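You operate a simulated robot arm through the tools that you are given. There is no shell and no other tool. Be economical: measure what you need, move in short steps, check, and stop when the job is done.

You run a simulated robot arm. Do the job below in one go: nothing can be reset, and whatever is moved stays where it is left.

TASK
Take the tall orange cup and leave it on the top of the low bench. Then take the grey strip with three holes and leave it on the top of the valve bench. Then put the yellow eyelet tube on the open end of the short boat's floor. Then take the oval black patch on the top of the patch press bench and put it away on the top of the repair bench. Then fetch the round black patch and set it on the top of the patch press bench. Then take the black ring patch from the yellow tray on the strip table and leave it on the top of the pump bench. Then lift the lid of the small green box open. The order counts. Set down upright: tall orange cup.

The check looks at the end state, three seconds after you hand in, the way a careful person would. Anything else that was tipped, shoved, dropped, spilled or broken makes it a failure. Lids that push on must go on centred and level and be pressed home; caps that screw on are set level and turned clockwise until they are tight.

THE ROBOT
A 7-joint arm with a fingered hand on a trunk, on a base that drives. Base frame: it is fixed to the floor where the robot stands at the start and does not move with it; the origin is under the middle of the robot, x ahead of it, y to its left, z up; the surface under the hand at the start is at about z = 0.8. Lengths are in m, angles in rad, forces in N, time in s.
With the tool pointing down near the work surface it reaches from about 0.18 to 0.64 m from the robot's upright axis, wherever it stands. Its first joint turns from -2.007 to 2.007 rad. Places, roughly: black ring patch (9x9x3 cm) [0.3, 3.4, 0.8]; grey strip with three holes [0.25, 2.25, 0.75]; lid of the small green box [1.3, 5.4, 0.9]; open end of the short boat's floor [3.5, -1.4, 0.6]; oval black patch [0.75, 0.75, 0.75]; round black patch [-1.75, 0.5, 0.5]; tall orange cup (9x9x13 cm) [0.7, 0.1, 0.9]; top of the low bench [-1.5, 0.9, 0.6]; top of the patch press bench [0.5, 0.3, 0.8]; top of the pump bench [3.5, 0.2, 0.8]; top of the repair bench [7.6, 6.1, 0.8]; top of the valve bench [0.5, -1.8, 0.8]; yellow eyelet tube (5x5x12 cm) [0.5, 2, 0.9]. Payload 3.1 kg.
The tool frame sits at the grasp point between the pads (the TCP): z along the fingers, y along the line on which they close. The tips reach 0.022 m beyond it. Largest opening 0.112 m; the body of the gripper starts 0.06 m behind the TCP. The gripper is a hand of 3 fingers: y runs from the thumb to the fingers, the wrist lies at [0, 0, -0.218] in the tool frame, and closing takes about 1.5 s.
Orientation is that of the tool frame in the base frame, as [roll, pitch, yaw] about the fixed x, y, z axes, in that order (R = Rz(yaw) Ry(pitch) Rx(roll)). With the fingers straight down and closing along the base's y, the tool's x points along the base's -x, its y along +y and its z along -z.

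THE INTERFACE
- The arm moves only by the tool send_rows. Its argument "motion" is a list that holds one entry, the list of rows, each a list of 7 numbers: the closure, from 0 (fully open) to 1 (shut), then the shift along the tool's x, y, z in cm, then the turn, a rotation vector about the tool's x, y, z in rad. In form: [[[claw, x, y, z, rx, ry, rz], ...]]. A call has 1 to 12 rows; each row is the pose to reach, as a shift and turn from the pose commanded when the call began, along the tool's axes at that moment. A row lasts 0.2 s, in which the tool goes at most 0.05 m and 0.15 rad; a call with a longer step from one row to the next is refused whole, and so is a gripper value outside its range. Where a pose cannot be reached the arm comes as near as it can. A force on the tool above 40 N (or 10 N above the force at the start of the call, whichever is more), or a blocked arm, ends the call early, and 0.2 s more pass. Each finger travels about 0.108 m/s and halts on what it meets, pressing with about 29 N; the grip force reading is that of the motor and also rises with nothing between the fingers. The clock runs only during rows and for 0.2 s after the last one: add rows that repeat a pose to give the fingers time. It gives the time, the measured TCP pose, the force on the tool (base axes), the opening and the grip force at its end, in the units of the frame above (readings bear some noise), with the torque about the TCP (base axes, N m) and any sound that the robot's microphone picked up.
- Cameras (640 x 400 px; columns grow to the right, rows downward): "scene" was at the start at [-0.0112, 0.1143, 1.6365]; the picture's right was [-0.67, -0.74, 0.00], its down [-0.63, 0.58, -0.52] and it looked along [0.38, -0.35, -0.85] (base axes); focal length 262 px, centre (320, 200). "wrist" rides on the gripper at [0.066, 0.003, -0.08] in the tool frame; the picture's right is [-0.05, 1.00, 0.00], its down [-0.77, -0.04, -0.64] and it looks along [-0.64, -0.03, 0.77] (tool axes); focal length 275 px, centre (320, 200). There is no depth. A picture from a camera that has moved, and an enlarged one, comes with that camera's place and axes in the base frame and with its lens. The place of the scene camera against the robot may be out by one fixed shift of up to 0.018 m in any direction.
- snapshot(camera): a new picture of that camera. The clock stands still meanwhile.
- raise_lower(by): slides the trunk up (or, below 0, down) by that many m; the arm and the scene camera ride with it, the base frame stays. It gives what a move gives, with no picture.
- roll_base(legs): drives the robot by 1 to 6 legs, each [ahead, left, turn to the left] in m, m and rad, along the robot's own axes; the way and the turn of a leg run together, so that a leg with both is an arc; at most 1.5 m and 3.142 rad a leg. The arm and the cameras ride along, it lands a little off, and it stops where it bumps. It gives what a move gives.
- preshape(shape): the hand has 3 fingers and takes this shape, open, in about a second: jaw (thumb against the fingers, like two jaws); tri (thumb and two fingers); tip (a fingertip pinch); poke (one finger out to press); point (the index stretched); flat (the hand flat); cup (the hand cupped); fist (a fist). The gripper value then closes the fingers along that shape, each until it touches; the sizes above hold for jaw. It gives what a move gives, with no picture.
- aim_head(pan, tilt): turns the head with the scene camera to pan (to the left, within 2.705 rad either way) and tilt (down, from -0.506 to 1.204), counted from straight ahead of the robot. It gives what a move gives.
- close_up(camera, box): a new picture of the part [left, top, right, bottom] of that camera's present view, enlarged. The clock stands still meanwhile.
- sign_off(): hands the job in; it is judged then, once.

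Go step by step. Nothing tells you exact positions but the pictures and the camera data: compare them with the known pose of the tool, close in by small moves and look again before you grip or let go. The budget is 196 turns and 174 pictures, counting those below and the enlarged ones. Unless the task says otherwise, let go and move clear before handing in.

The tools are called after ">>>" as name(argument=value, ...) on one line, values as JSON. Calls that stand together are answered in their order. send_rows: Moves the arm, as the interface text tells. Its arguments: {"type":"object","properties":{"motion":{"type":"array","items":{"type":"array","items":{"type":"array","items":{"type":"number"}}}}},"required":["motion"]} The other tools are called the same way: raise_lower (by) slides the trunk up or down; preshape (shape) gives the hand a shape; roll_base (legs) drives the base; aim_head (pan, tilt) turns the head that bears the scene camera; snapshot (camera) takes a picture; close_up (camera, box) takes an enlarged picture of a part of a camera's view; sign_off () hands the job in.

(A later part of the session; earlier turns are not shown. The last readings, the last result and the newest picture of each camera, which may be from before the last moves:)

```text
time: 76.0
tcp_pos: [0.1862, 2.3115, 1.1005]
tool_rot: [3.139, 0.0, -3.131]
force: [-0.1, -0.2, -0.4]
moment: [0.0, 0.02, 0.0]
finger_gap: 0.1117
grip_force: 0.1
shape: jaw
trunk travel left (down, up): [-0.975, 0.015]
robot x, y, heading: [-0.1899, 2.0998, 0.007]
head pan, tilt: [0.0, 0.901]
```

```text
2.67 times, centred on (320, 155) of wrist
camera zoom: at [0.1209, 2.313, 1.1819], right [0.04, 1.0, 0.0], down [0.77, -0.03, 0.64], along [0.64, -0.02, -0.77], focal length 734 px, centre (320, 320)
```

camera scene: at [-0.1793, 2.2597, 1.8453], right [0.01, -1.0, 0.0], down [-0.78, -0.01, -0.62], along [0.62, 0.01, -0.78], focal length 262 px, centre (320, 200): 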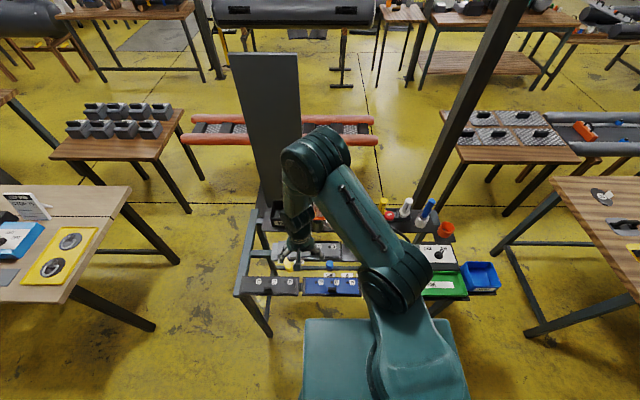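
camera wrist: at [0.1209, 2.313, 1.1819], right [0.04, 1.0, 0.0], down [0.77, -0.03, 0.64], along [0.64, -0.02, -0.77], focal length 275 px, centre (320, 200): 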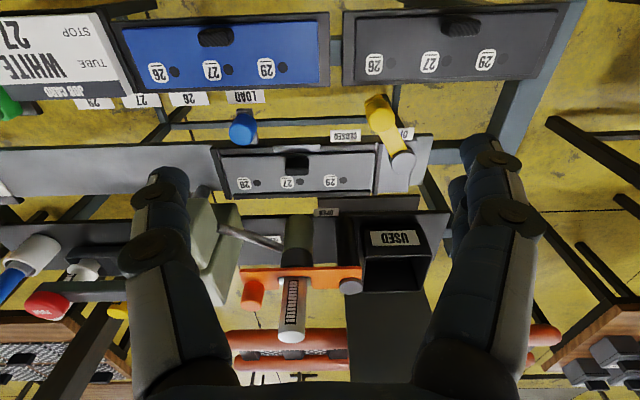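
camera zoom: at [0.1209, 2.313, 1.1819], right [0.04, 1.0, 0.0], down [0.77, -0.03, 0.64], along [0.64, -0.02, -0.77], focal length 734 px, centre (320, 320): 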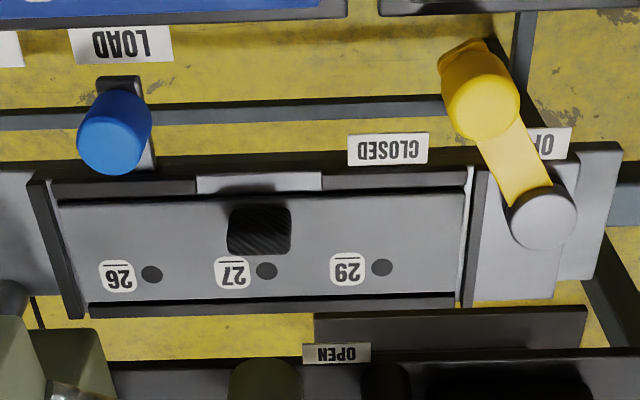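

The yellow lever points at OPEN, so the grey strip should lift out by its black knob at about (0.365, 2.27). I move above it with the fingers half closed to clear the neighbouring post.

>>> send_rows(motion=[[[0.4, -4, -1, 0, 0, 0, 0], [0.4, -8, -2, 0, 0, 0, 0], [0.4, -11, -3, 0, 0, 0, 0], [0.4, -14, -4, 0, 0, 0, 0], [0.4, -14, -4.3, 4, 0, 0, 0], [0.4, -14, -4.3, 7, 0, 0, 0], [0.4, -14, -4.3, 7, 0, 0, 0]]])

>>> snapshot(camera="wrist")

>>> close_up(camera="scene", box=[235, 190, 395, 290])

```text
time: 77.6
tcp_pos: [0.3275, 2.2696, 1.0295]
tool_rot: [3.139, 0.0, -3.132]
force: [-0.3, -0.1, -0.7]
moment: [0.02, -0.02, 0.0]
finger_gap: 0.0679
grip_force: 0.0
shape: jaw
trunk travel left (down, up): [-0.975, 0.015]
robot x, y, heading: [-0.1919, 2.0947, 0.007]
head pan, tilt: [0.0, 0.901]
```

```text
137 pictures are left
camera wrist: at [0.2618, 2.2717, 1.1104], right [0.04, 1.0, 0.0], down [0.77, -0.03, 0.64], along [0.64, -0.02, -0.77], focal length 275 px, centre (320, 200)
```

wrist: 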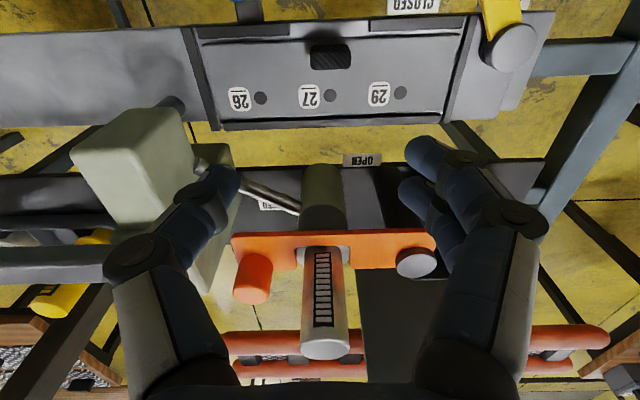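

```text
4.00 times, centred on (315, 240) of scene
camera zoom: at [-0.1784, 2.2591, 1.8453], right [0.01, -1.0, 0.0], down [-0.78, -0.01, -0.62], along [0.62, 0.01, -0.78], focal length 1049 px, centre (340, 40)
```

zoom: 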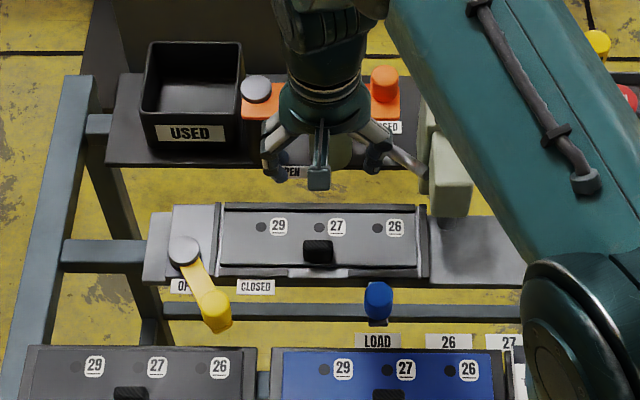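

The knob top triangulates to about (0.311, 2.278, 0.885) and the strip surface to about z 0.87. A press head with a pin sits at y 2.16, clear of the hand. I move over the knob and lower partway.

>>> send_rows(motion=[[[0.4, 1.6, 0.8, 0, 0, 0, 0], [0.4, 1.6, 0.8, 4, 0, 0, 0], [0.4, 1.6, 0.8, 8, 0, 0, 0], [0.4, 1.6, 0.8, 10, 0, 0, 0], [0.4, 1.6, 0.8, 10, 0, 0, 0]]])

>>> snapshot(camera="wrist")

>>> close_up(camera="scene", box=[235, 190, 395, 290])

```text
time: 78.8
tcp_pos: [0.311, 2.2783, 0.9277]
tool_rot: [3.138, 0.0, -3.131]
force: [1.0, 0.7, 0.0]
moment: [0.0, 0.02, 0.01]
finger_gap: 0.0676
grip_force: 0.3
shape: jaw
trunk travel left (down, up): [-0.975, 0.015]
robot x, y, heading: [-0.1919, 2.101, 0.012]
head pan, tilt: [0.0, 0.901]
```

```text
135 pictures are left
camera wrist: at [0.2449, 2.28, 1.0091], right [0.04, 1.0, 0.0], down [0.77, -0.03, 0.64], along [0.64, -0.02, -0.77], focal length 275 px, centre (320, 200)
```

wrist: 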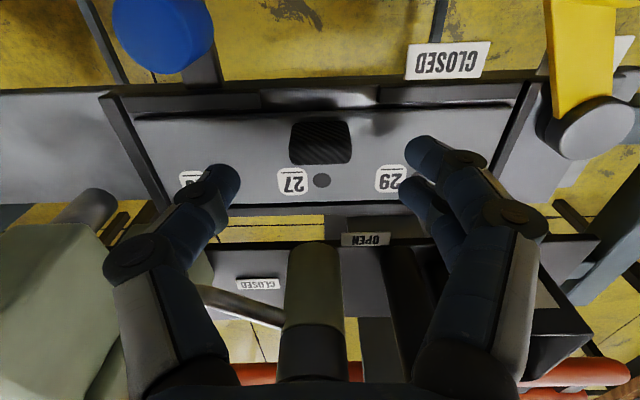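

```text
4.00 times, centred on (315, 240) of scene
camera zoom: at [-0.1779, 2.2596, 1.8453], right [0.01, -1.0, 0.0], down [-0.78, -0.01, -0.62], along [0.62, 0.01, -0.78], focal length 1049 px, centre (340, 40)
```

zoom: 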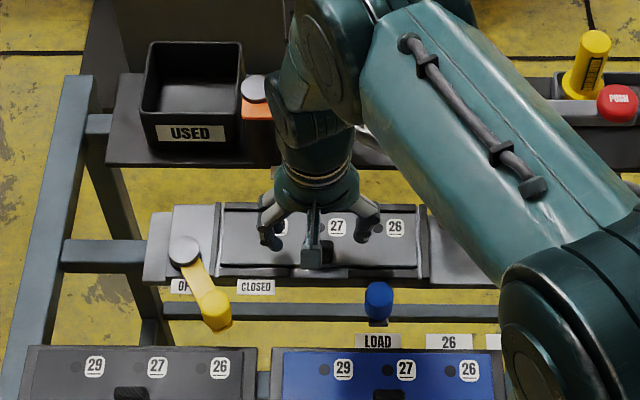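

The knob is centred between the fingertips. I lower and close.

>>> send_rows(motion=[[[0.4, 0, 0, 1.5, 0, 0, 0], [0.4, 0, 0, 2.4, 0, 0, 0], [0.4, 0, 0, 3.2, 0, 0, 0], [0.4, 0, 0, 3.2, 0, 0, 0], [0.6, 0, 0, 3.2, 0, 0, 0], [0.8, 0, 0, 3.2, 0, 0, 0], [1, 0, 0, 3.2, 0, 0, 0], [1, 0, 0, 3.2, 0, 0, 0], [1, 0, 0, 3.2, 0, 0, 0], [1, 0, 0, 3.2, 0, 0, 0]]])

>>> snapshot(camera="wrist")

```text
time: 81.0
tcp_pos: [0.309, 2.2786, 0.8955]
tool_rot: [3.139, 0.001, -3.131]
force: [0.8, 0.1, -0.7]
moment: [0.02, 0.01, 0.03]
finger_gap: 0.0227
grip_force: 28.6
shape: jaw
trunk travel left (down, up): [-0.975, 0.015]
robot x, y, heading: [-0.1912, 2.1013, 0.01]
head pan, tilt: [0.0, 0.901]
```

```text
133 pictures are left
camera wrist: at [0.2443, 2.2797, 0.9774], right [0.04, 1.0, 0.0], down [0.77, -0.03, 0.64], along [0.63, -0.02, -0.77], focal length 275 px, centre (320, 200)
```

wrist: 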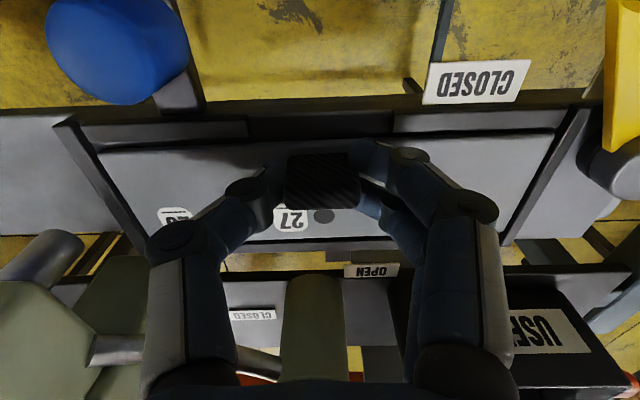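

The knob is gripped at a 2.3 cm opening. I lift gently.

>>> send_rows(motion=[[[1, 0, 0, -0.5, 0, 0, 0], [1, 0, 0, -1.5, 0, 0, 0], [1, 0, 0, -3, 0, 0, 0], [1, 0, 0, -5, 0, 0, 0], [1, 0, 0, -5, 0, 0, 0]]])

>>> snapshot(camera="wrist")

>>> close_up(camera="scene", box=[235, 190, 395, 290])

```text
time: 82.2
tcp_pos: [0.3108, 2.2773, 0.9475]
tool_rot: [3.138, -0.003, -3.131]
force: [-0.1, 0.7, -1.4]
moment: [-0.01, 0.04, 0.02]
finger_gap: 0.0222
grip_force: 28.6
shape: jaw
trunk travel left (down, up): [-0.975, 0.015]
robot x, y, heading: [-0.1918, 2.1022, 0.011]
head pan, tilt: [0.0, 0.901]
```

```text
132 pictures are left
camera wrist: at [0.2453, 2.2789, 1.0285], right [0.04, 1.0, 0.0], down [0.77, -0.03, 0.64], along [0.63, -0.02, -0.77], focal length 275 px, centre (320, 200)
```

wrist: 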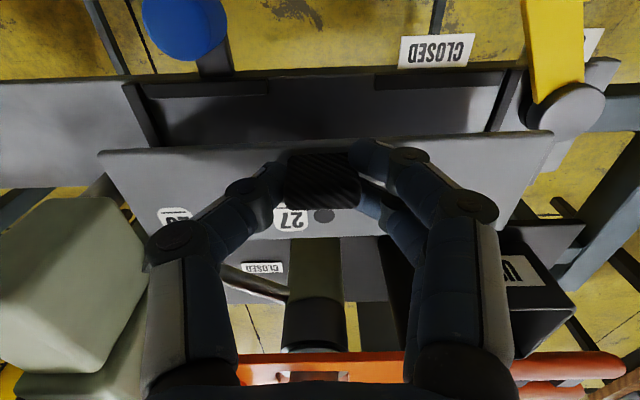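

```text
4.00 times, centred on (315, 240) of scene
camera zoom: at [-0.1779, 2.2599, 1.8452], right [0.01, -1.0, 0.0], down [-0.78, -0.01, -0.62], along [0.62, 0.01, -0.78], focal length 1049 px, centre (340, 40)
```

zoom: 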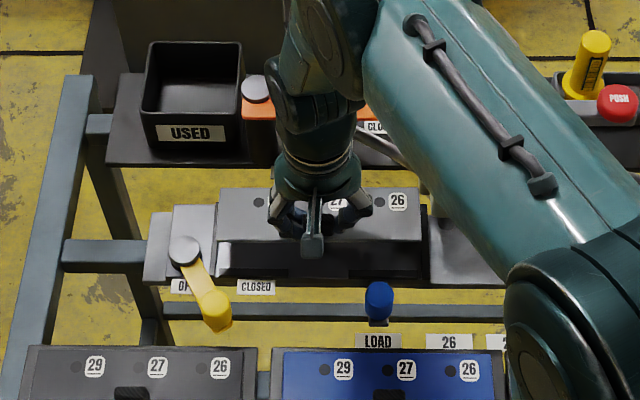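

The strip is lifted free. Its end is close to the press head, so I shift away a little and then go up and back.

>>> send_rows(motion=[[[1, 0, 1, -0.7, 0, 0, 0], [1, 0, 2, -1.2, 0, 0, 0], [1, 0, 3, -2, 0, 0, 0], [1, 0, 3.5, -4, 0, 0, 0], [1, 0, 3.5, -8, 0, 0, 0], [1, 0, 3.5, -12, 0, 0, 0], [1, 0, 3.5, -16, 0, 0, 0], [1, 4, 3.5, -19, 0, 0, 0], [1, 8, 2, -19, 0, 0, 0], [1, 12, 0, -19, 0, 0, 0], [1, 12, 0, -19, 0, 0, 0]]])

>>> snapshot(camera="wrist")

>>> snapshot(camera="scene")

```text
time: 84.6
tcp_pos: [0.1921, 2.2788, 1.1387]
tool_rot: [3.141, -0.001, -3.13]
force: [-0.3, 0.5, -1.1]
moment: [0.0, 0.04, 0.0]
finger_gap: 0.0209
grip_force: 28.5
shape: jaw
trunk travel left (down, up): [-0.975, 0.015]
robot x, y, heading: [-0.1868, 2.1005, 0.016]
head pan, tilt: [0.0, 0.901]
```

```text
130 pictures are left
camera wrist: at [0.1263, 2.2794, 1.2186], right [0.04, 1.0, 0.0], down [0.77, -0.03, 0.64], along [0.64, -0.02, -0.77], focal length 275 px, centre (320, 200)
```

wrist: 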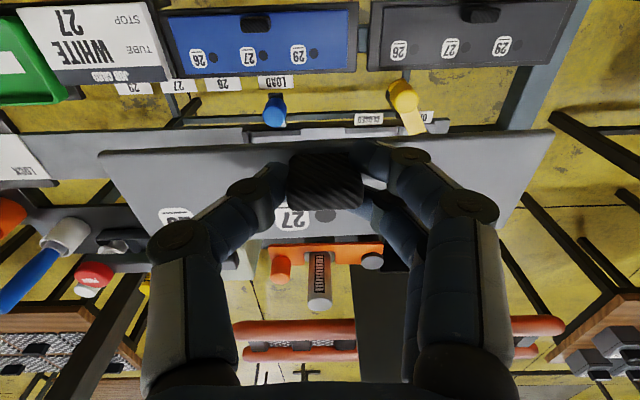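

```text
129 pictures are left
camera scene: at [-0.178, 2.2603, 1.8452], right [0.01, -1.0, 0.0], down [-0.78, -0.01, -0.62], along [0.62, 0.01, -0.78], focal length 262 px, centre (320, 200)
```

scene: 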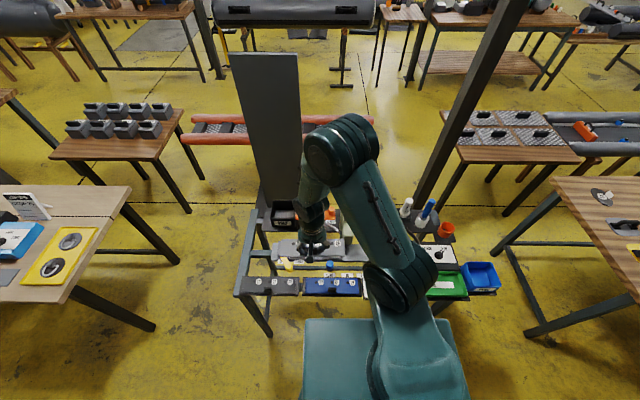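

The strip is held well. I back away and strafe over to the valve bench.

>>> roll_base(legs=[[-0.45, 0, -0.014], [0, -1.5, 0], [0, -1.5, 0], [0, -0.35, 0]])

>>> snapshot(camera="scene")

```text
time: 103.1
tcp_pos: [-0.2108, -1.0379, 1.1383]
tool_rot: [-3.141, 0.0, -3.104]
force: [-1.0, 0.0, -1.7]
moment: [-0.02, -0.02, -0.02]
finger_gap: 0.0211
grip_force: 28.8
shape: jaw
trunk travel left (down, up): [-0.975, 0.015]
robot x, y, heading: [-0.5881, -1.2286, 0.04]
head pan, tilt: [0.0, 0.901]
```

```text
128 pictures are left
camera scene: at [-0.5799, -1.0653, 1.8451], right [0.04, -1.0, 0.0], down [-0.78, -0.03, -0.62], along [0.62, 0.02, -0.78], focal length 262 px, centre (320, 200)
```

scene: 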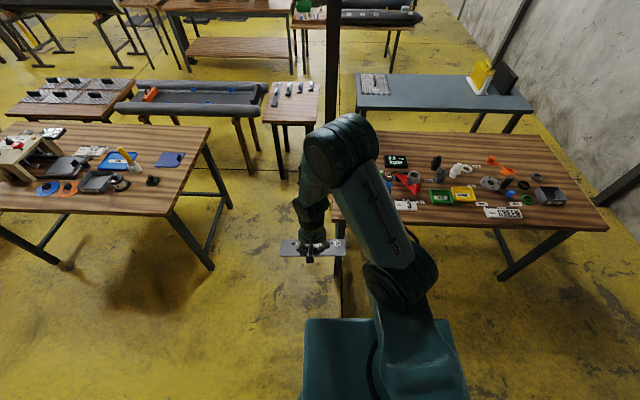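

The near-left end of the valve bench looks free. I move closer and take a look past the arm.

>>> roll_base(legs=[[0.38, 0, -0.04]])

>>> snapshot(camera="scene")

>>> snapshot(camera="wrist")

```text
time: 105.5
tcp_pos: [0.1706, -1.0462, 1.1383]
tool_rot: [3.141, 0.0, 3.14]
force: [-0.2, 0.8, -1.0]
moment: [-0.01, 0.01, 0.01]
finger_gap: 0.0212
grip_force: 29.1
shape: jaw
trunk travel left (down, up): [-0.975, 0.015]
robot x, y, heading: [-0.2165, -1.2224, -0.004]
head pan, tilt: [0.0, 0.901]
```

```text
127 pictures are left
camera scene: at [-0.2005, -1.0595, 1.8452], right [0.0, -1.0, 0.0], down [-0.78, 0.0, -0.62], along [0.62, 0.0, -0.78], focal length 262 px, centre (320, 200)
```

scene: 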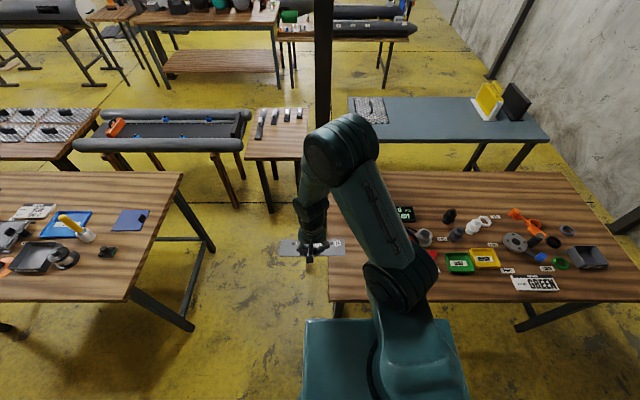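

```text
126 pictures are left
camera wrist: at [0.1047, -1.0435, 1.2188], right [0.05, 1.0, 0.0], down [0.77, -0.04, 0.64], along [0.64, -0.03, -0.77], focal length 275 px, centre (320, 200)
```

wrist: 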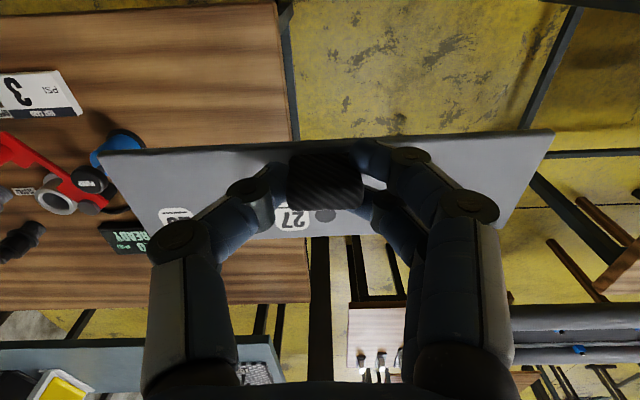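

The free zone is y from -1.12 to -1.35, so I turn the strip along x and move it to about (0.33, -1.22).

>>> send_rows(motion=[[[1, -1.5, -1.7, 0, 0, 0, 0.14], [1, -3, -3.5, 0, 0, 0, 0.28], [1, -4.5, -5.2, 0, 0, 0, 0.42], [1, -6, -7, 0, 0, 0, 0.56], [1, -7.5, -8.7, 0, 0, 0, 0.7], [1, -9, -10.5, 0, 0, 0, 0.84], [1, -10.5, -12.2, 0, 0, 0, 0.98], [1, -12, -14, 0, 0, 0, 1.12], [1, -13.5, -15.7, 0, 0, 0, 1.26], [1, -15, -17, 0, 0, 0, 1.4], [1, -16, -17.4, 0, 0, 0, 1.54], [1, -16, -17.4, 0, 0, 0, 1.57]]])

>>> snapshot(camera="wrist")

>>> snapshot(camera="scene")

```text
time: 108.1
tcp_pos: [0.3294, -1.2195, 1.1371]
tool_rot: [-3.141, -0.002, 1.568]
force: [0.0, -0.2, -0.7]
moment: [0.06, -0.03, 0.02]
finger_gap: 0.0208
grip_force: 29.1
shape: jaw
trunk travel left (down, up): [-0.975, 0.015]
robot x, y, heading: [-0.212, -1.2236, 0.001]
head pan, tilt: [0.0, 0.901]
```

```text
125 pictures are left
camera wrist: at [0.3339, -1.1546, 1.218], right [1.0, -0.05, 0.0], down [-0.04, -0.77, 0.63], along [-0.03, -0.63, -0.77], focal length 275 px, centre (320, 200)
```

wrist: 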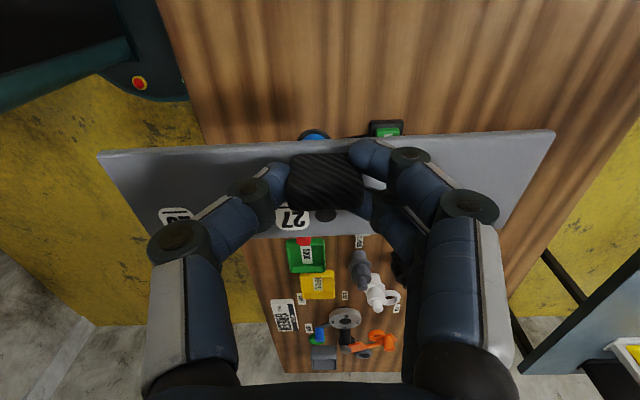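

```text
124 pictures are left
camera scene: at [-0.1997, -1.0598, 1.8453], right [0.0, -1.0, 0.0], down [-0.78, 0.0, -0.62], along [0.62, 0.0, -0.78], focal length 262 px, centre (320, 200)
```

scene: 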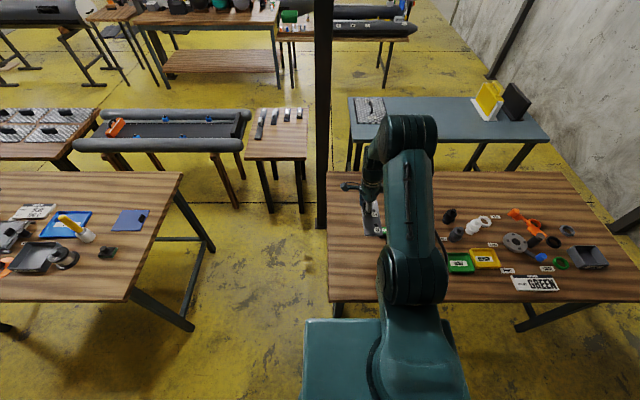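

>>> raise_lower(by=-0.24)

>>> snapshot(camera="wrist")

>>> close_up(camera="scene", box=[320, 130, 480, 230])

```text
time: 110.6
tcp_pos: [0.3306, -1.2208, 0.8961]
tool_rot: [3.141, -0.002, 1.57]
force: [0.0, 1.0, -0.3]
moment: [0.01, -0.06, 0.01]
finger_gap: 0.0208
grip_force: 29.2
shape: jaw
trunk travel left (down, up): [-0.735, 0.255]
robot x, y, heading: [-0.2157, -1.2189, 0.001]
head pan, tilt: [0.0, 0.901]
```

```text
123 pictures are left
camera wrist: at [0.3337, -1.1544, 0.978], right [1.0, -0.05, 0.0], down [-0.04, -0.77, 0.63], along [-0.03, -0.63, -0.77], focal length 275 px, centre (320, 200)
```

wrist: 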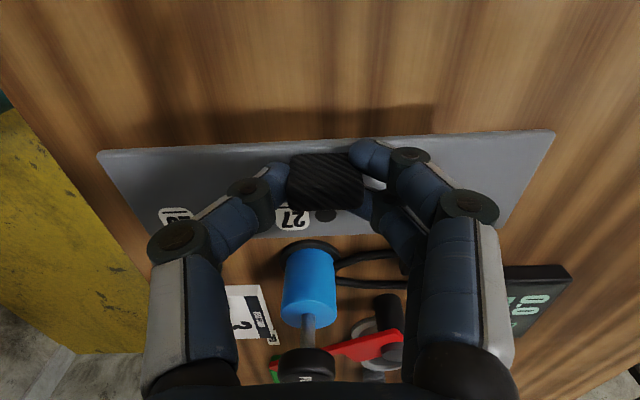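

```text
4.00 times, centred on (400, 180) of scene
camera zoom: at [-0.1996, -1.0597, 1.6053], right [0.0, -1.0, 0.0], down [-0.78, 0.0, -0.62], along [0.62, 0.0, -0.78], focal length 1049 px, centre (0, 280)
```

zoom: 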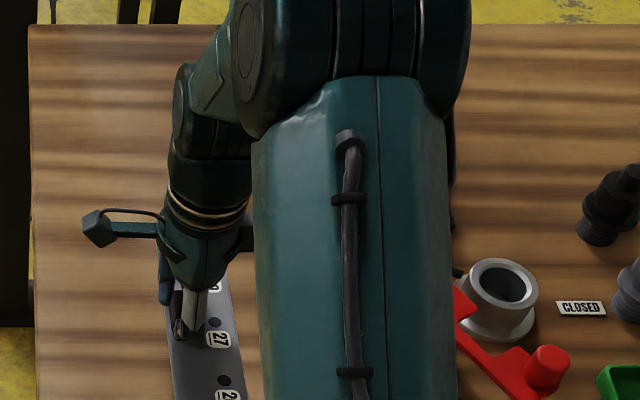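

>>> send_rows(motion=[[[1, 0, 0, 2, 0, 0, 0], [1, 0, 0, 4, 0, 0, 0], [1, 0, 0, 4.8, 0, 0, 0], [1, 0, 0, 5.4, 0, 0, 0], [1, 0, 0, 5.8, 0, 0, 0], [1, 0, 0, 6.2, 0, 0, 0]]])

>>> snapshot(camera="wrist")

```text
time: 112.0
tcp_pos: [0.33, -1.2192, 0.8337]
tool_rot: [3.141, 0.0, 1.571]
force: [-0.3, -0.5, -1.5]
moment: [0.01, -0.09, -0.01]
finger_gap: 0.0211
grip_force: 29.2
shape: jaw
trunk travel left (down, up): [-0.735, 0.255]
robot x, y, heading: [-0.2162, -1.2175, 0.001]
head pan, tilt: [0.0, 0.901]
```

```text
121 pictures are left
camera wrist: at [0.3341, -1.1545, 0.9149], right [1.0, -0.05, 0.0], down [-0.04, -0.77, 0.63], along [-0.03, -0.63, -0.77], focal length 275 px, centre (320, 200)
```

wrist: 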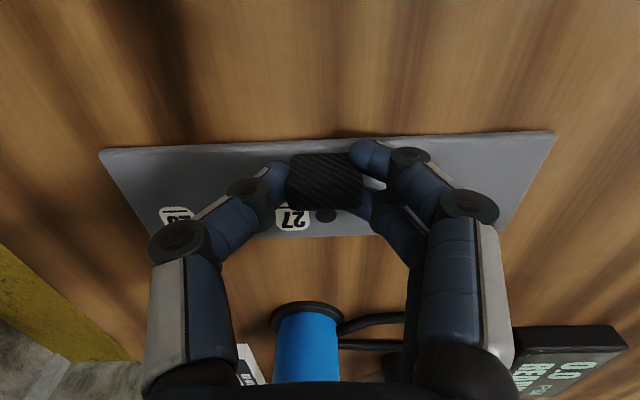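

>>> send_rows(motion=[[[1, 0, 0, 0.3, 0, 0, 0], [1, 0, 0, 0.6, 0, 0, 0], [1, 0, 0, 0.9, 0, 0, 0], [1, 0, 0, 1.1, 0, 0, 0]]])

```text
time: 113.0
tcp_pos: [0.3288, -1.2195, 0.8269]
tool_rot: [3.134, -0.004, 1.571]
force: [1.2, -2.4, 40.5]
moment: [-0.02, -0.49, 0.0]
finger_gap: 0.0238
grip_force: 29.0
shape: jaw
trunk travel left (down, up): [-0.735, 0.255]
robot x, y, heading: [-0.2134, -1.2227, -0.003]
head pan, tilt: [0.0, 0.901]
```

Contact is made. I ease off, open and lift away.

>>> send_rows(motion=[[[1, 0, 0, -0.3, 0, 0, 0], [0.8, 0, 0, -0.3, 0, 0, 0], [0.6, 0, 0, -0.3, 0, 0, 0], [0.5, 0, 0, -0.3, 0, 0, 0], [0.5, 0, 0, -0.3, 0, 0, 0], [0.5, 0, 0, -2, 0, 0, 0], [0.5, 0, 0, -5, 0, 0, 0], [0.5, 0, 0, -9, 0, 0, 0], [0.5, 0, 0, -13, 0, 0, 0]]])

>>> snapshot(camera="wrist")

```text
time: 115.0
tcp_pos: [0.3269, -1.2198, 0.954]
tool_rot: [-3.14, -0.001, 1.57]
force: [-0.2, 0.1, 0.8]
moment: [0.01, 0.0, 0.02]
finger_gap: 0.0554
grip_force: 0.1
shape: jaw
trunk travel left (down, up): [-0.735, 0.255]
robot x, y, heading: [-0.2139, -1.2189, -0.0]
head pan, tilt: [0.0, 0.901]
```

```text
120 pictures are left
camera wrist: at [0.3316, -1.1547, 1.0364], right [1.0, -0.05, 0.0], down [-0.03, -0.77, 0.63], along [-0.03, -0.63, -0.77], focal length 275 px, centre (320, 200)
```

wrist: 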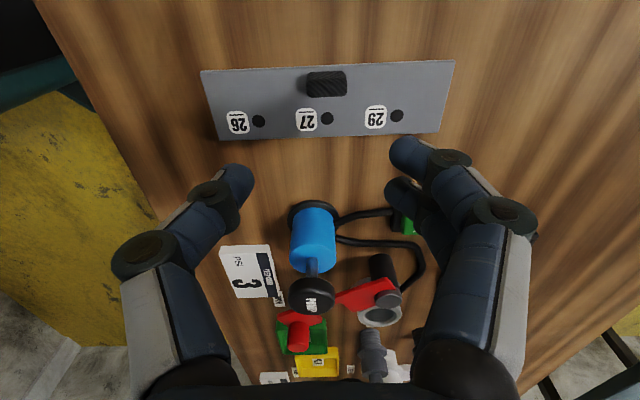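

The strip lies flat on the valve bench. Next I go back for the yellow eyelet tube near (0.52, 2.0).

>>> raise_lower(by=0.24)

>>> send_rows(motion=[[[0, 0, -1.5, 0, 0, 0, -0.14], [0, 0, -3, 0, 0, 0, -0.28], [0, 0, -4.5, 0, 0, 0, -0.42], [0, 0, -6, 0, 0, 0, -0.56], [0, 0, -7.5, 0, 0, 0, -0.7], [0, 0, -9, 0, 0, 0, -0.84], [0, 0, -10.5, 0, 0, 0, -0.98], [0, 0, -12, 0, 0, 0, -1.12], [0, 0, -13.5, 0, 0, 0, -1.26], [0, 0, -15, 0, 0, 0, -1.4], [0, 0, -16, 0, 0, 0, -1.54], [0, 0, -16, 0, 0, 0, -1.57]]])

>>> roll_base(legs=[[-0.42, 0, 0], [0, 1.5, 0], [0, 1.5, 0], [0, 0.2, 0]])

>>> snapshot(camera="scene")

```text
time: 117.5
tcp_pos: [0.3298, -1.2201, 1.1936]
tool_rot: [-3.14, -0.001, 1.571]
force: [0.5, -0.6, -0.1]
moment: [0.0, 0.04, 0.01]
finger_gap: 0.0556
grip_force: 0.1
shape: jaw
trunk travel left (down, up): [-0.975, 0.015]
robot x, y, heading: [-0.2128, -1.2213, 0.004]
head pan, tilt: [0.0, 0.901]
```

```text
time: 120.1
tcp_pos: [0.17, -1.2207, 1.1927]
tool_rot: [3.14, 0.001, -3.14]
force: [0.7, 0.2, 0.1]
moment: [-0.01, -0.03, 0.01]
finger_gap: 0.112
grip_force: 0.1
shape: jaw
trunk travel left (down, up): [-0.975, 0.015]
robot x, y, heading: [-0.2162, -1.2184, -0.0]
head pan, tilt: [0.0, 0.901]
```

```text
time: 137.9
tcp_pos: [-0.2476, 1.969, 1.193]
tool_rot: [3.137, -0.001, 3.132]
force: [-0.6, 0.1, 0.0]
moment: [-0.04, 0.02, 0.01]
finger_gap: 0.1123
grip_force: 0.0
shape: jaw
trunk travel left (down, up): [-0.975, 0.015]
robot x, y, heading: [-0.6291, 1.9758, -0.008]
head pan, tilt: [0.0, 0.901]
```

```text
119 pictures are left
camera scene: at [-0.6151, 2.1338, 1.8454], right [-0.01, -1.0, 0.0], down [-0.78, 0.01, -0.62], along [0.62, -0.01, -0.78], focal length 262 px, centre (320, 200)
```

scene: 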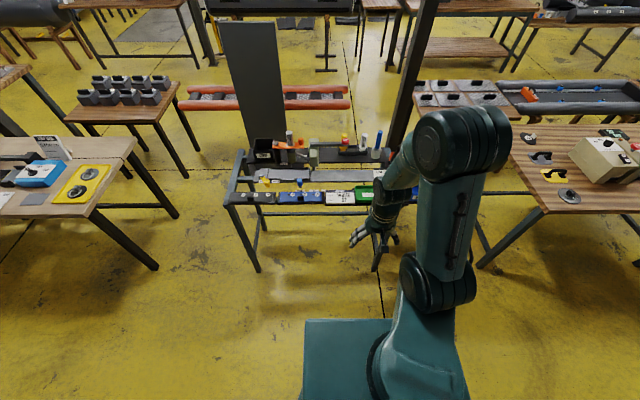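

>>> roll_base(legs=[[0.5, 0, 0.01]])

>>> snapshot(camera="wrist")

>>> snapshot(camera="scene")

```text
time: 140.9
tcp_pos: [0.2481, 1.9763, 1.1933]
tool_rot: [3.14, 0.001, -3.135]
force: [0.7, 0.6, -0.1]
moment: [-0.02, 0.04, 0.01]
finger_gap: 0.1117
grip_force: 0.2
shape: jaw
trunk travel left (down, up): [-0.975, 0.015]
robot x, y, heading: [-0.1358, 1.9721, 0.01]
head pan, tilt: [0.0, 0.901]
```

```text
118 pictures are left
camera wrist: at [0.1822, 1.9779, 1.2748], right [0.04, 1.0, 0.0], down [0.77, -0.03, 0.64], along [0.64, -0.02, -0.77], focal length 275 px, centre (320, 200)
```

wrist: 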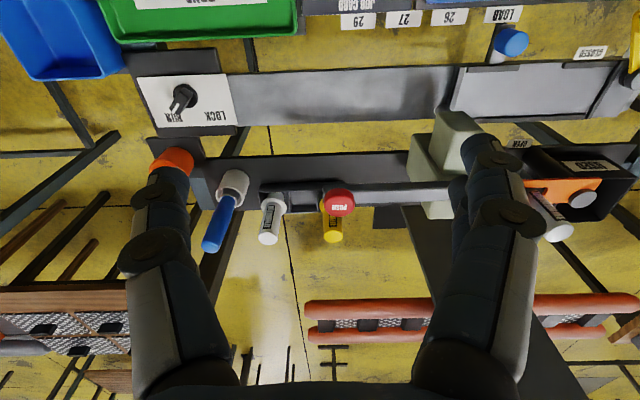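

```text
117 pictures are left
camera scene: at [-0.1225, 2.1346, 1.8453], right [0.01, -1.0, 0.0], down [-0.78, 0.0, -0.62], along [0.62, 0.0, -0.78], focal length 262 px, centre (320, 200)
```

scene: 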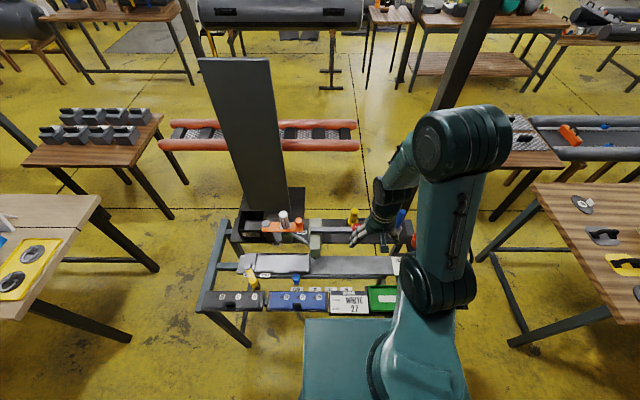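

>>> close_up(camera="wrist", box=[190, 130, 430, 280])

>>> close_up(camera="scene", box=[290, 190, 430, 278])

```text
2.67 times, centred on (310, 205) of wrist
camera zoom: at [0.1822, 1.9779, 1.2748], right [0.04, 1.0, 0.0], down [0.77, -0.03, 0.64], along [0.64, -0.02, -0.77], focal length 734 px, centre (347, 187)
```

zoom: 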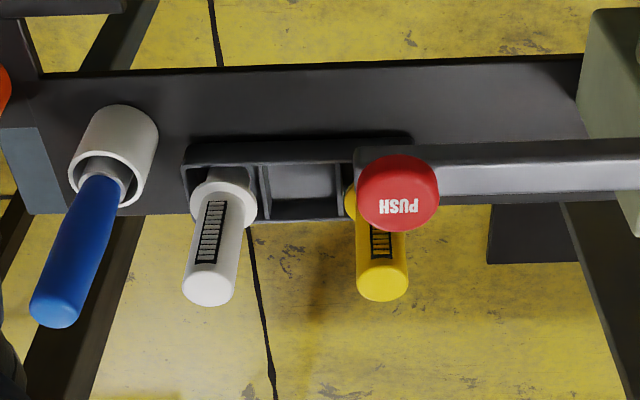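

```text
4.55 times, centred on (360, 234) of scene
camera zoom: at [-0.1225, 2.1346, 1.8453], right [0.01, -1.0, 0.0], down [-0.78, 0.0, -0.62], along [0.62, 0.0, -0.78], focal length 1192 px, centre (138, 46)
```

zoom: 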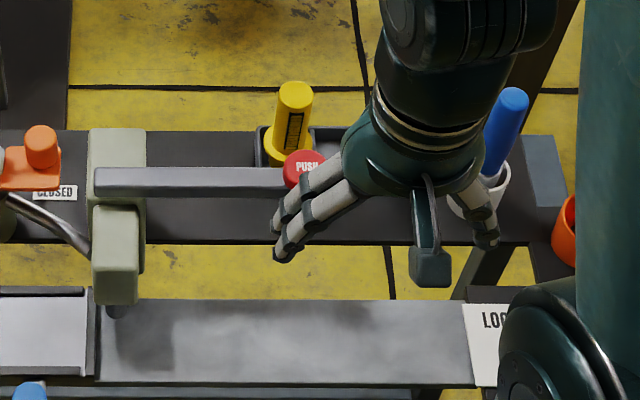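

The tube stands in a holder with its top at about (0.536, 1.99, 0.95), and a red PUSH button sits in front at x ≈ 0.44. I roll forward a little and bring the hand above the tube with half-closed fingers.

>>> roll_base(legs=[[0.07, 0, -0.01]])

>>> send_rows(motion=[[[0.4, -4, 0.3, 0, 0, 0, 0], [0.4, -8, 0.6, 0, 0, 0, 0], [0.4, -12, 1, 0, 0, 0, 0], [0.4, -16, 1.2, 0, 0, 0, 0], [0.4, -20, 1.4, 0, 0, 0, 0], [0.4, -20, 1.4, 3, 0, 0, 0], [0.4, -20, 1.4, 6, 0, 0, 0], [0.4, -20, 1.4, 6, 0, 0, 0]]])

>>> snapshot(camera="wrist")

>>> close_up(camera="scene", box=[290, 190, 430, 278])

```text
time: 141.9
tcp_pos: [0.3169, 1.9725, 1.1947]
tool_rot: [3.138, 0.0, 3.136]
force: [0.4, -0.1, -0.1]
moment: [0.01, 0.01, 0.0]
finger_gap: 0.1119
grip_force: 0.1
shape: jaw
trunk travel left (down, up): [-0.975, 0.015]
robot x, y, heading: [-0.0635, 1.9776, -0.003]
head pan, tilt: [0.0, 0.901]
```

```text
time: 143.7
tcp_pos: [0.5175, 1.9856, 1.1327]
tool_rot: [3.14, 0.0, 3.138]
force: [0.2, -0.3, 0.7]
moment: [0.0, 0.01, -0.02]
finger_gap: 0.0677
grip_force: 0.0
shape: jaw
trunk travel left (down, up): [-0.975, 0.015]
robot x, y, heading: [-0.0624, 1.9777, -0.002]
head pan, tilt: [0.0, 0.901]
```

```text
114 pictures are left
camera wrist: at [0.4526, 1.9882, 1.2143], right [0.05, 1.0, 0.0], down [0.77, -0.04, 0.64], along [0.63, -0.03, -0.77], focal length 275 px, centre (320, 200)
```

wrist: 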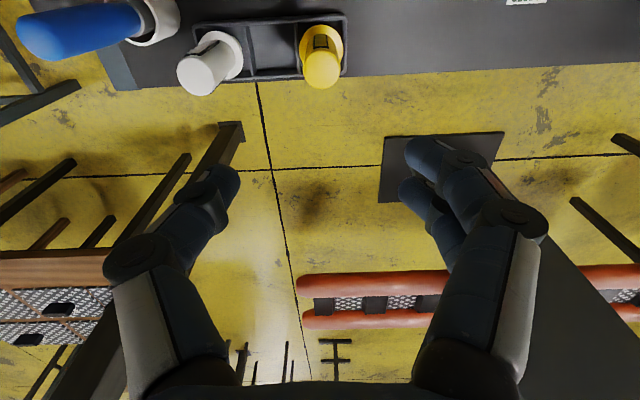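

```text
4.55 times, centred on (360, 234) of scene
camera zoom: at [-0.05, 2.1347, 1.8452], right [0.0, -1.0, 0.0], down [-0.78, 0.0, -0.62], along [0.62, 0.0, -0.78], focal length 1192 px, centre (138, 46)
```

zoom: 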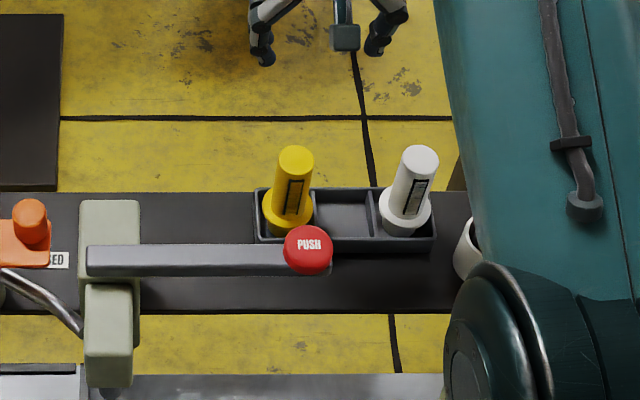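

The tube is at about (0.517, 1.987) with its top near z 0.966, directly under the hand. I lower in two stages.

>>> send_rows(motion=[[[0.4, 0, 0.1, 4, 0, 0, 0], [0.4, 0, 0.1, 8, 0, 0, 0], [0.4, 0, 0.1, 10, 0, 0, 0], [0.4, 0, 0.1, 10, 0, 0, 0]]])

>>> snapshot(camera="wrist")

>>> close_up(camera="scene", box=[290, 190, 430, 278])

```text
time: 144.7
tcp_pos: [0.5171, 1.9865, 1.0319]
tool_rot: [3.14, 0.001, 3.14]
force: [0.1, 0.6, -0.3]
moment: [0.01, -0.01, -0.01]
finger_gap: 0.0679
grip_force: 0.0
shape: jaw
trunk travel left (down, up): [-0.975, 0.015]
robot x, y, heading: [-0.0656, 1.9721, -0.004]
head pan, tilt: [0.0, 0.901]
```

```text
112 pictures are left
camera wrist: at [0.4513, 1.9894, 1.1142], right [0.05, 1.0, 0.0], down [0.77, -0.04, 0.64], along [0.63, -0.03, -0.77], focal length 275 px, centre (320, 200)
```

wrist: 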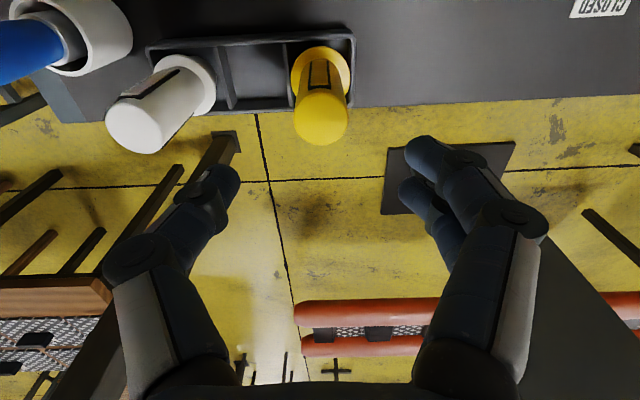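

```text
4.55 times, centred on (360, 234) of scene
camera zoom: at [-0.0499, 2.1346, 1.8452], right [0.0, -1.0, 0.0], down [-0.78, 0.0, -0.62], along [0.62, 0.0, -0.78], focal length 1192 px, centre (138, 46)
```

zoom: 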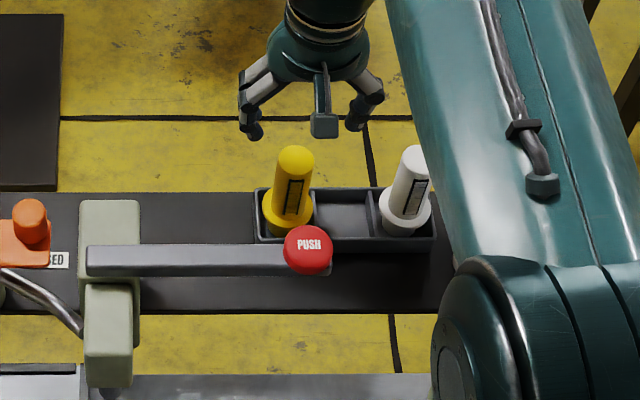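

>>> send_rows(motion=[[[0.4, 0.1, 0, 4, 0, 0, 0], [0.4, 0.1, 0, 7, 0, 0, 0], [0.4, 0.1, 0, 9, 0, 0, 0], [0.4, 0.1, 0, 10.5, 0, 0, 0], [0.4, 0.1, 0, 10.5, 0, 0, 0]]])

>>> snapshot(camera="wrist")

```text
time: 145.9
tcp_pos: [0.5163, 1.9866, 0.9297]
tool_rot: [3.139, 0.0, 3.138]
force: [0.1, -0.9, 0.1]
moment: [0.02, 0.01, 0.01]
finger_gap: 0.0678
grip_force: 0.0
shape: jaw
trunk travel left (down, up): [-0.975, 0.015]
robot x, y, heading: [-0.0654, 1.9747, -0.007]
head pan, tilt: [0.0, 0.901]
```

```text
110 pictures are left
camera wrist: at [0.4511, 1.9891, 1.0105], right [0.05, 1.0, 0.0], down [0.77, -0.04, 0.64], along [0.63, -0.03, -0.77], focal length 275 px, centre (320, 200)
```

wrist: 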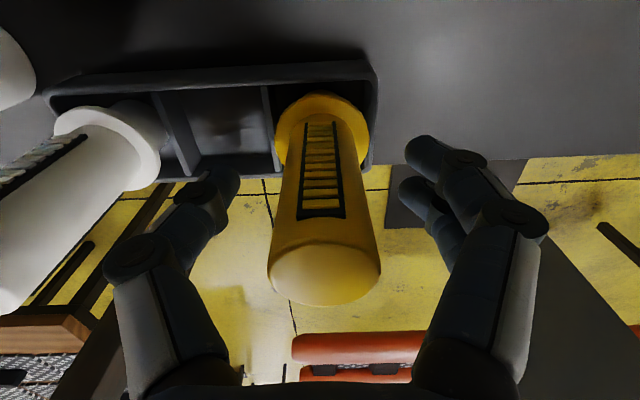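

The tube is between the fingers. I close and lift.

>>> send_rows(motion=[[[0.6, 0, 0, 0, 0, 0, 0], [0.8, 0, 0, 0, 0, 0, 0], [1, 0, 0, 0, 0, 0, 0], [1, 0, 0, 0, 0, 0, 0], [1, 0, 0, 0, 0, 0, 0], [1, 0, 0, -1, 0, 0, 0], [1, 0, 0, -3, 0, 0, 0], [1, 0, 0, -6, 0, 0, 0], [1, 0, 0, -6, 0, 0, 0]]])

>>> snapshot(camera="wrist")

```text
time: 147.9
tcp_pos: [0.5201, 1.9863, 0.9879]
tool_rot: [3.138, -0.002, 3.136]
force: [-0.6, -0.2, -2.1]
moment: [-0.01, -0.03, -0.03]
finger_gap: 0.0232
grip_force: 28.4
shape: jaw
trunk travel left (down, up): [-0.975, 0.015]
robot x, y, heading: [-0.0645, 1.9735, -0.007]
head pan, tilt: [0.0, 0.901]
```

```text
109 pictures are left
camera wrist: at [0.4529, 1.9892, 1.0687], right [0.05, 1.0, 0.0], down [0.77, -0.04, 0.63], along [0.63, -0.03, -0.77], focal length 275 px, centre (320, 200)
```

wrist: 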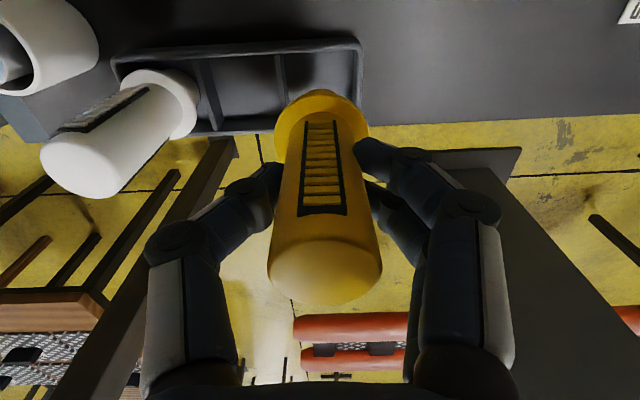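

The tube is held. I lift it, retract, back away and look for a driving route to the boat.

>>> send_rows(motion=[[[1, 0, 0, -4, 0, 0, 0], [1, 0, 0, -8, 0, 0, 0], [1, 0, 0, -12, 0, 0, 0], [1, 0, 0, -16, 0, 0, 0], [1, 4, 0, -18, 0, 0, 0], [1, 8, 0, -18, 0, 0, 0], [1, 12, 0, -18, 0, 0, 0], [1, 16, 0, -18, 0, 0, 0], [1, 20, 0, -18, 0, 0, 0], [1, 22, 0, -18, 0, 0, 0]]])

>>> roll_base(legs=[[-0.55, 0, 0]])

>>> aim_head(pan=0.5, tilt=0.35)

>>> snapshot(camera="scene")

>>> aim_head(pan=-0.6, tilt=0.35)

>>> snapshot(camera="scene")

```text
time: 150.1
tcp_pos: [0.2965, 1.9835, 1.1686]
tool_rot: [3.138, 0.001, 3.135]
force: [-1.1, 0.0, -2.0]
moment: [0.01, -0.04, -0.01]
finger_gap: 0.0231
grip_force: 29.2
shape: jaw
trunk travel left (down, up): [-0.975, 0.015]
robot x, y, heading: [-0.0671, 1.9762, -0.005]
head pan, tilt: [0.0, 0.901]
```

```text
time: 153.3
tcp_pos: [-0.2549, 1.9898, 1.1667]
tool_rot: [3.14, -0.002, -3.14]
force: [-0.6, -0.3, -1.3]
moment: [0.01, 0.02, -0.01]
finger_gap: 0.0228
grip_force: 28.8
shape: jaw
trunk travel left (down, up): [-0.975, 0.015]
robot x, y, heading: [-0.6186, 1.972, 0.002]
head pan, tilt: [0.0, 0.901]
```

```text
time: 154.2
tcp_pos: [-0.2548, 1.9897, 1.1682]
tool_rot: [3.14, -0.001, -3.14]
force: [-0.2, -0.2, -1.4]
moment: [0.0, -0.01, 0.03]
finger_gap: 0.0228
grip_force: 28.5
shape: jaw
trunk travel left (down, up): [-0.975, 0.015]
robot x, y, heading: [-0.6197, 1.9736, -0.001]
head pan, tilt: [0.499, 0.351]
```

```text
108 pictures are left
camera scene: at [-0.5974, 2.1796, 1.8927], right [0.48, -0.88, 0.0], down [-0.3, -0.17, -0.94], along [0.82, 0.45, -0.34], focal length 262 px, centre (320, 200)
```

scene: 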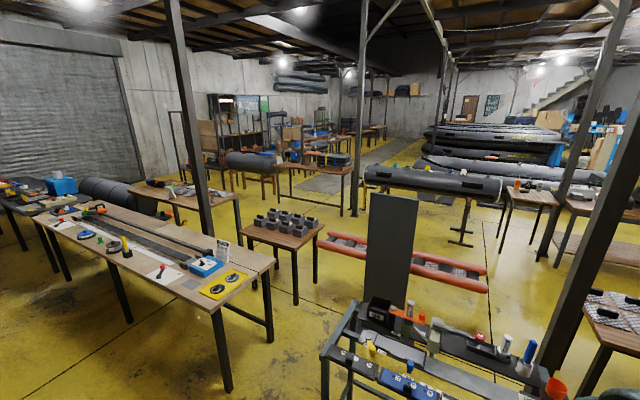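

```text
time: 155.6
tcp_pos: [-0.2554, 1.9896, 1.1677]
tool_rot: [3.139, 0.0, -3.14]
force: [-0.3, 0.7, -1.6]
moment: [0.01, -0.01, 0.0]
finger_gap: 0.0229
grip_force: 29.1
shape: jaw
trunk travel left (down, up): [-0.975, 0.015]
robot x, y, heading: [-0.6171, 1.9797, 0.002]
head pan, tilt: [-0.6, 0.351]
```

```text
107 pictures are left
camera scene: at [-0.6024, 2.0827, 1.8928], right [-0.56, -0.83, 0.0], down [-0.28, 0.19, -0.94], along [0.78, -0.53, -0.34], focal length 262 px, centre (320, 200)
```

scene: 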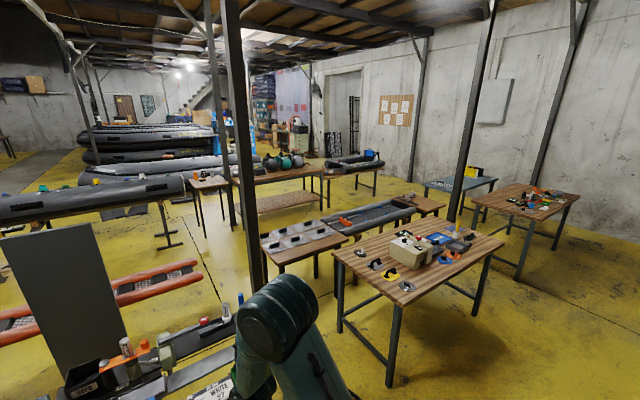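

I need the robot's own footprint to judge the gaps, so I look straight down beside and behind myself.

>>> aim_head(pan=1.57, tilt=1.2)

>>> snapshot(camera="scene")

>>> aim_head(pan=-1.57, tilt=1.2)

>>> snapshot(camera="scene")

```text
time: 157.6
tcp_pos: [-0.2547, 1.9899, 1.1669]
tool_rot: [3.141, 0.001, -3.14]
force: [0.6, -0.3, -1.0]
moment: [-0.01, 0.02, -0.01]
finger_gap: 0.0228
grip_force: 28.9
shape: jaw
trunk travel left (down, up): [-0.975, 0.015]
robot x, y, heading: [-0.6192, 1.9707, 0.004]
head pan, tilt: [1.571, 1.201]
```

```text
106 pictures are left
camera scene: at [-0.6795, 2.191, 1.8254], right [1.0, 0.0, 0.0], down [0.0, -0.93, -0.36], along [0.0, 0.36, -0.93], focal length 262 px, centre (320, 200)
```

scene: 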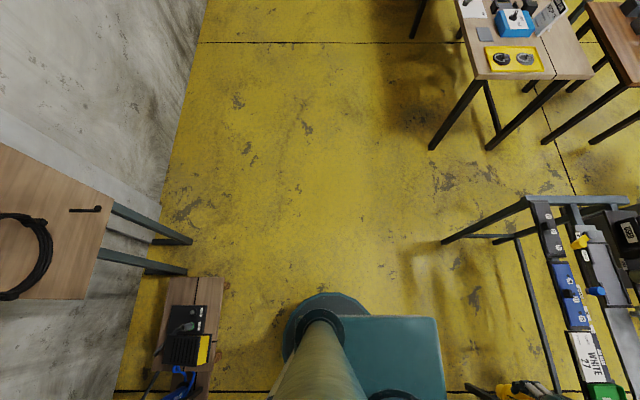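

```text
time: 160.3
tcp_pos: [-0.2549, 1.9891, 1.1681]
tool_rot: [3.139, 0.0, -3.139]
force: [0.5, -0.3, -0.5]
moment: [-0.01, -0.01, 0.03]
finger_gap: 0.023
grip_force: 29.7
shape: jaw
trunk travel left (down, up): [-0.975, 0.015]
robot x, y, heading: [-0.621, 1.9769, 0.001]
head pan, tilt: [-1.571, 1.201]
```

```text
105 pictures are left
camera scene: at [-0.6793, 2.0792, 1.8254], right [-1.0, 0.0, 0.0], down [0.0, 0.93, -0.36], along [0.0, -0.36, -0.93], focal length 262 px, centre (320, 200)
```

scene: 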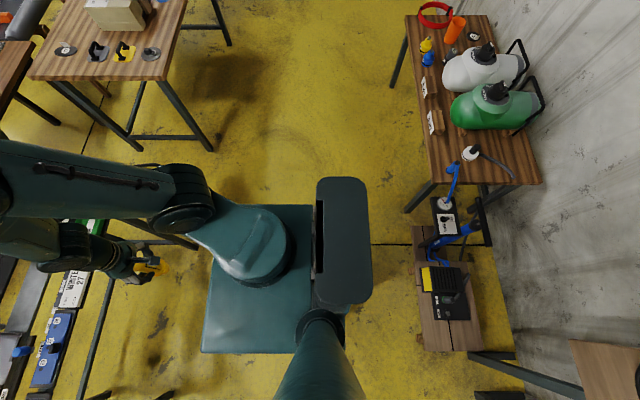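

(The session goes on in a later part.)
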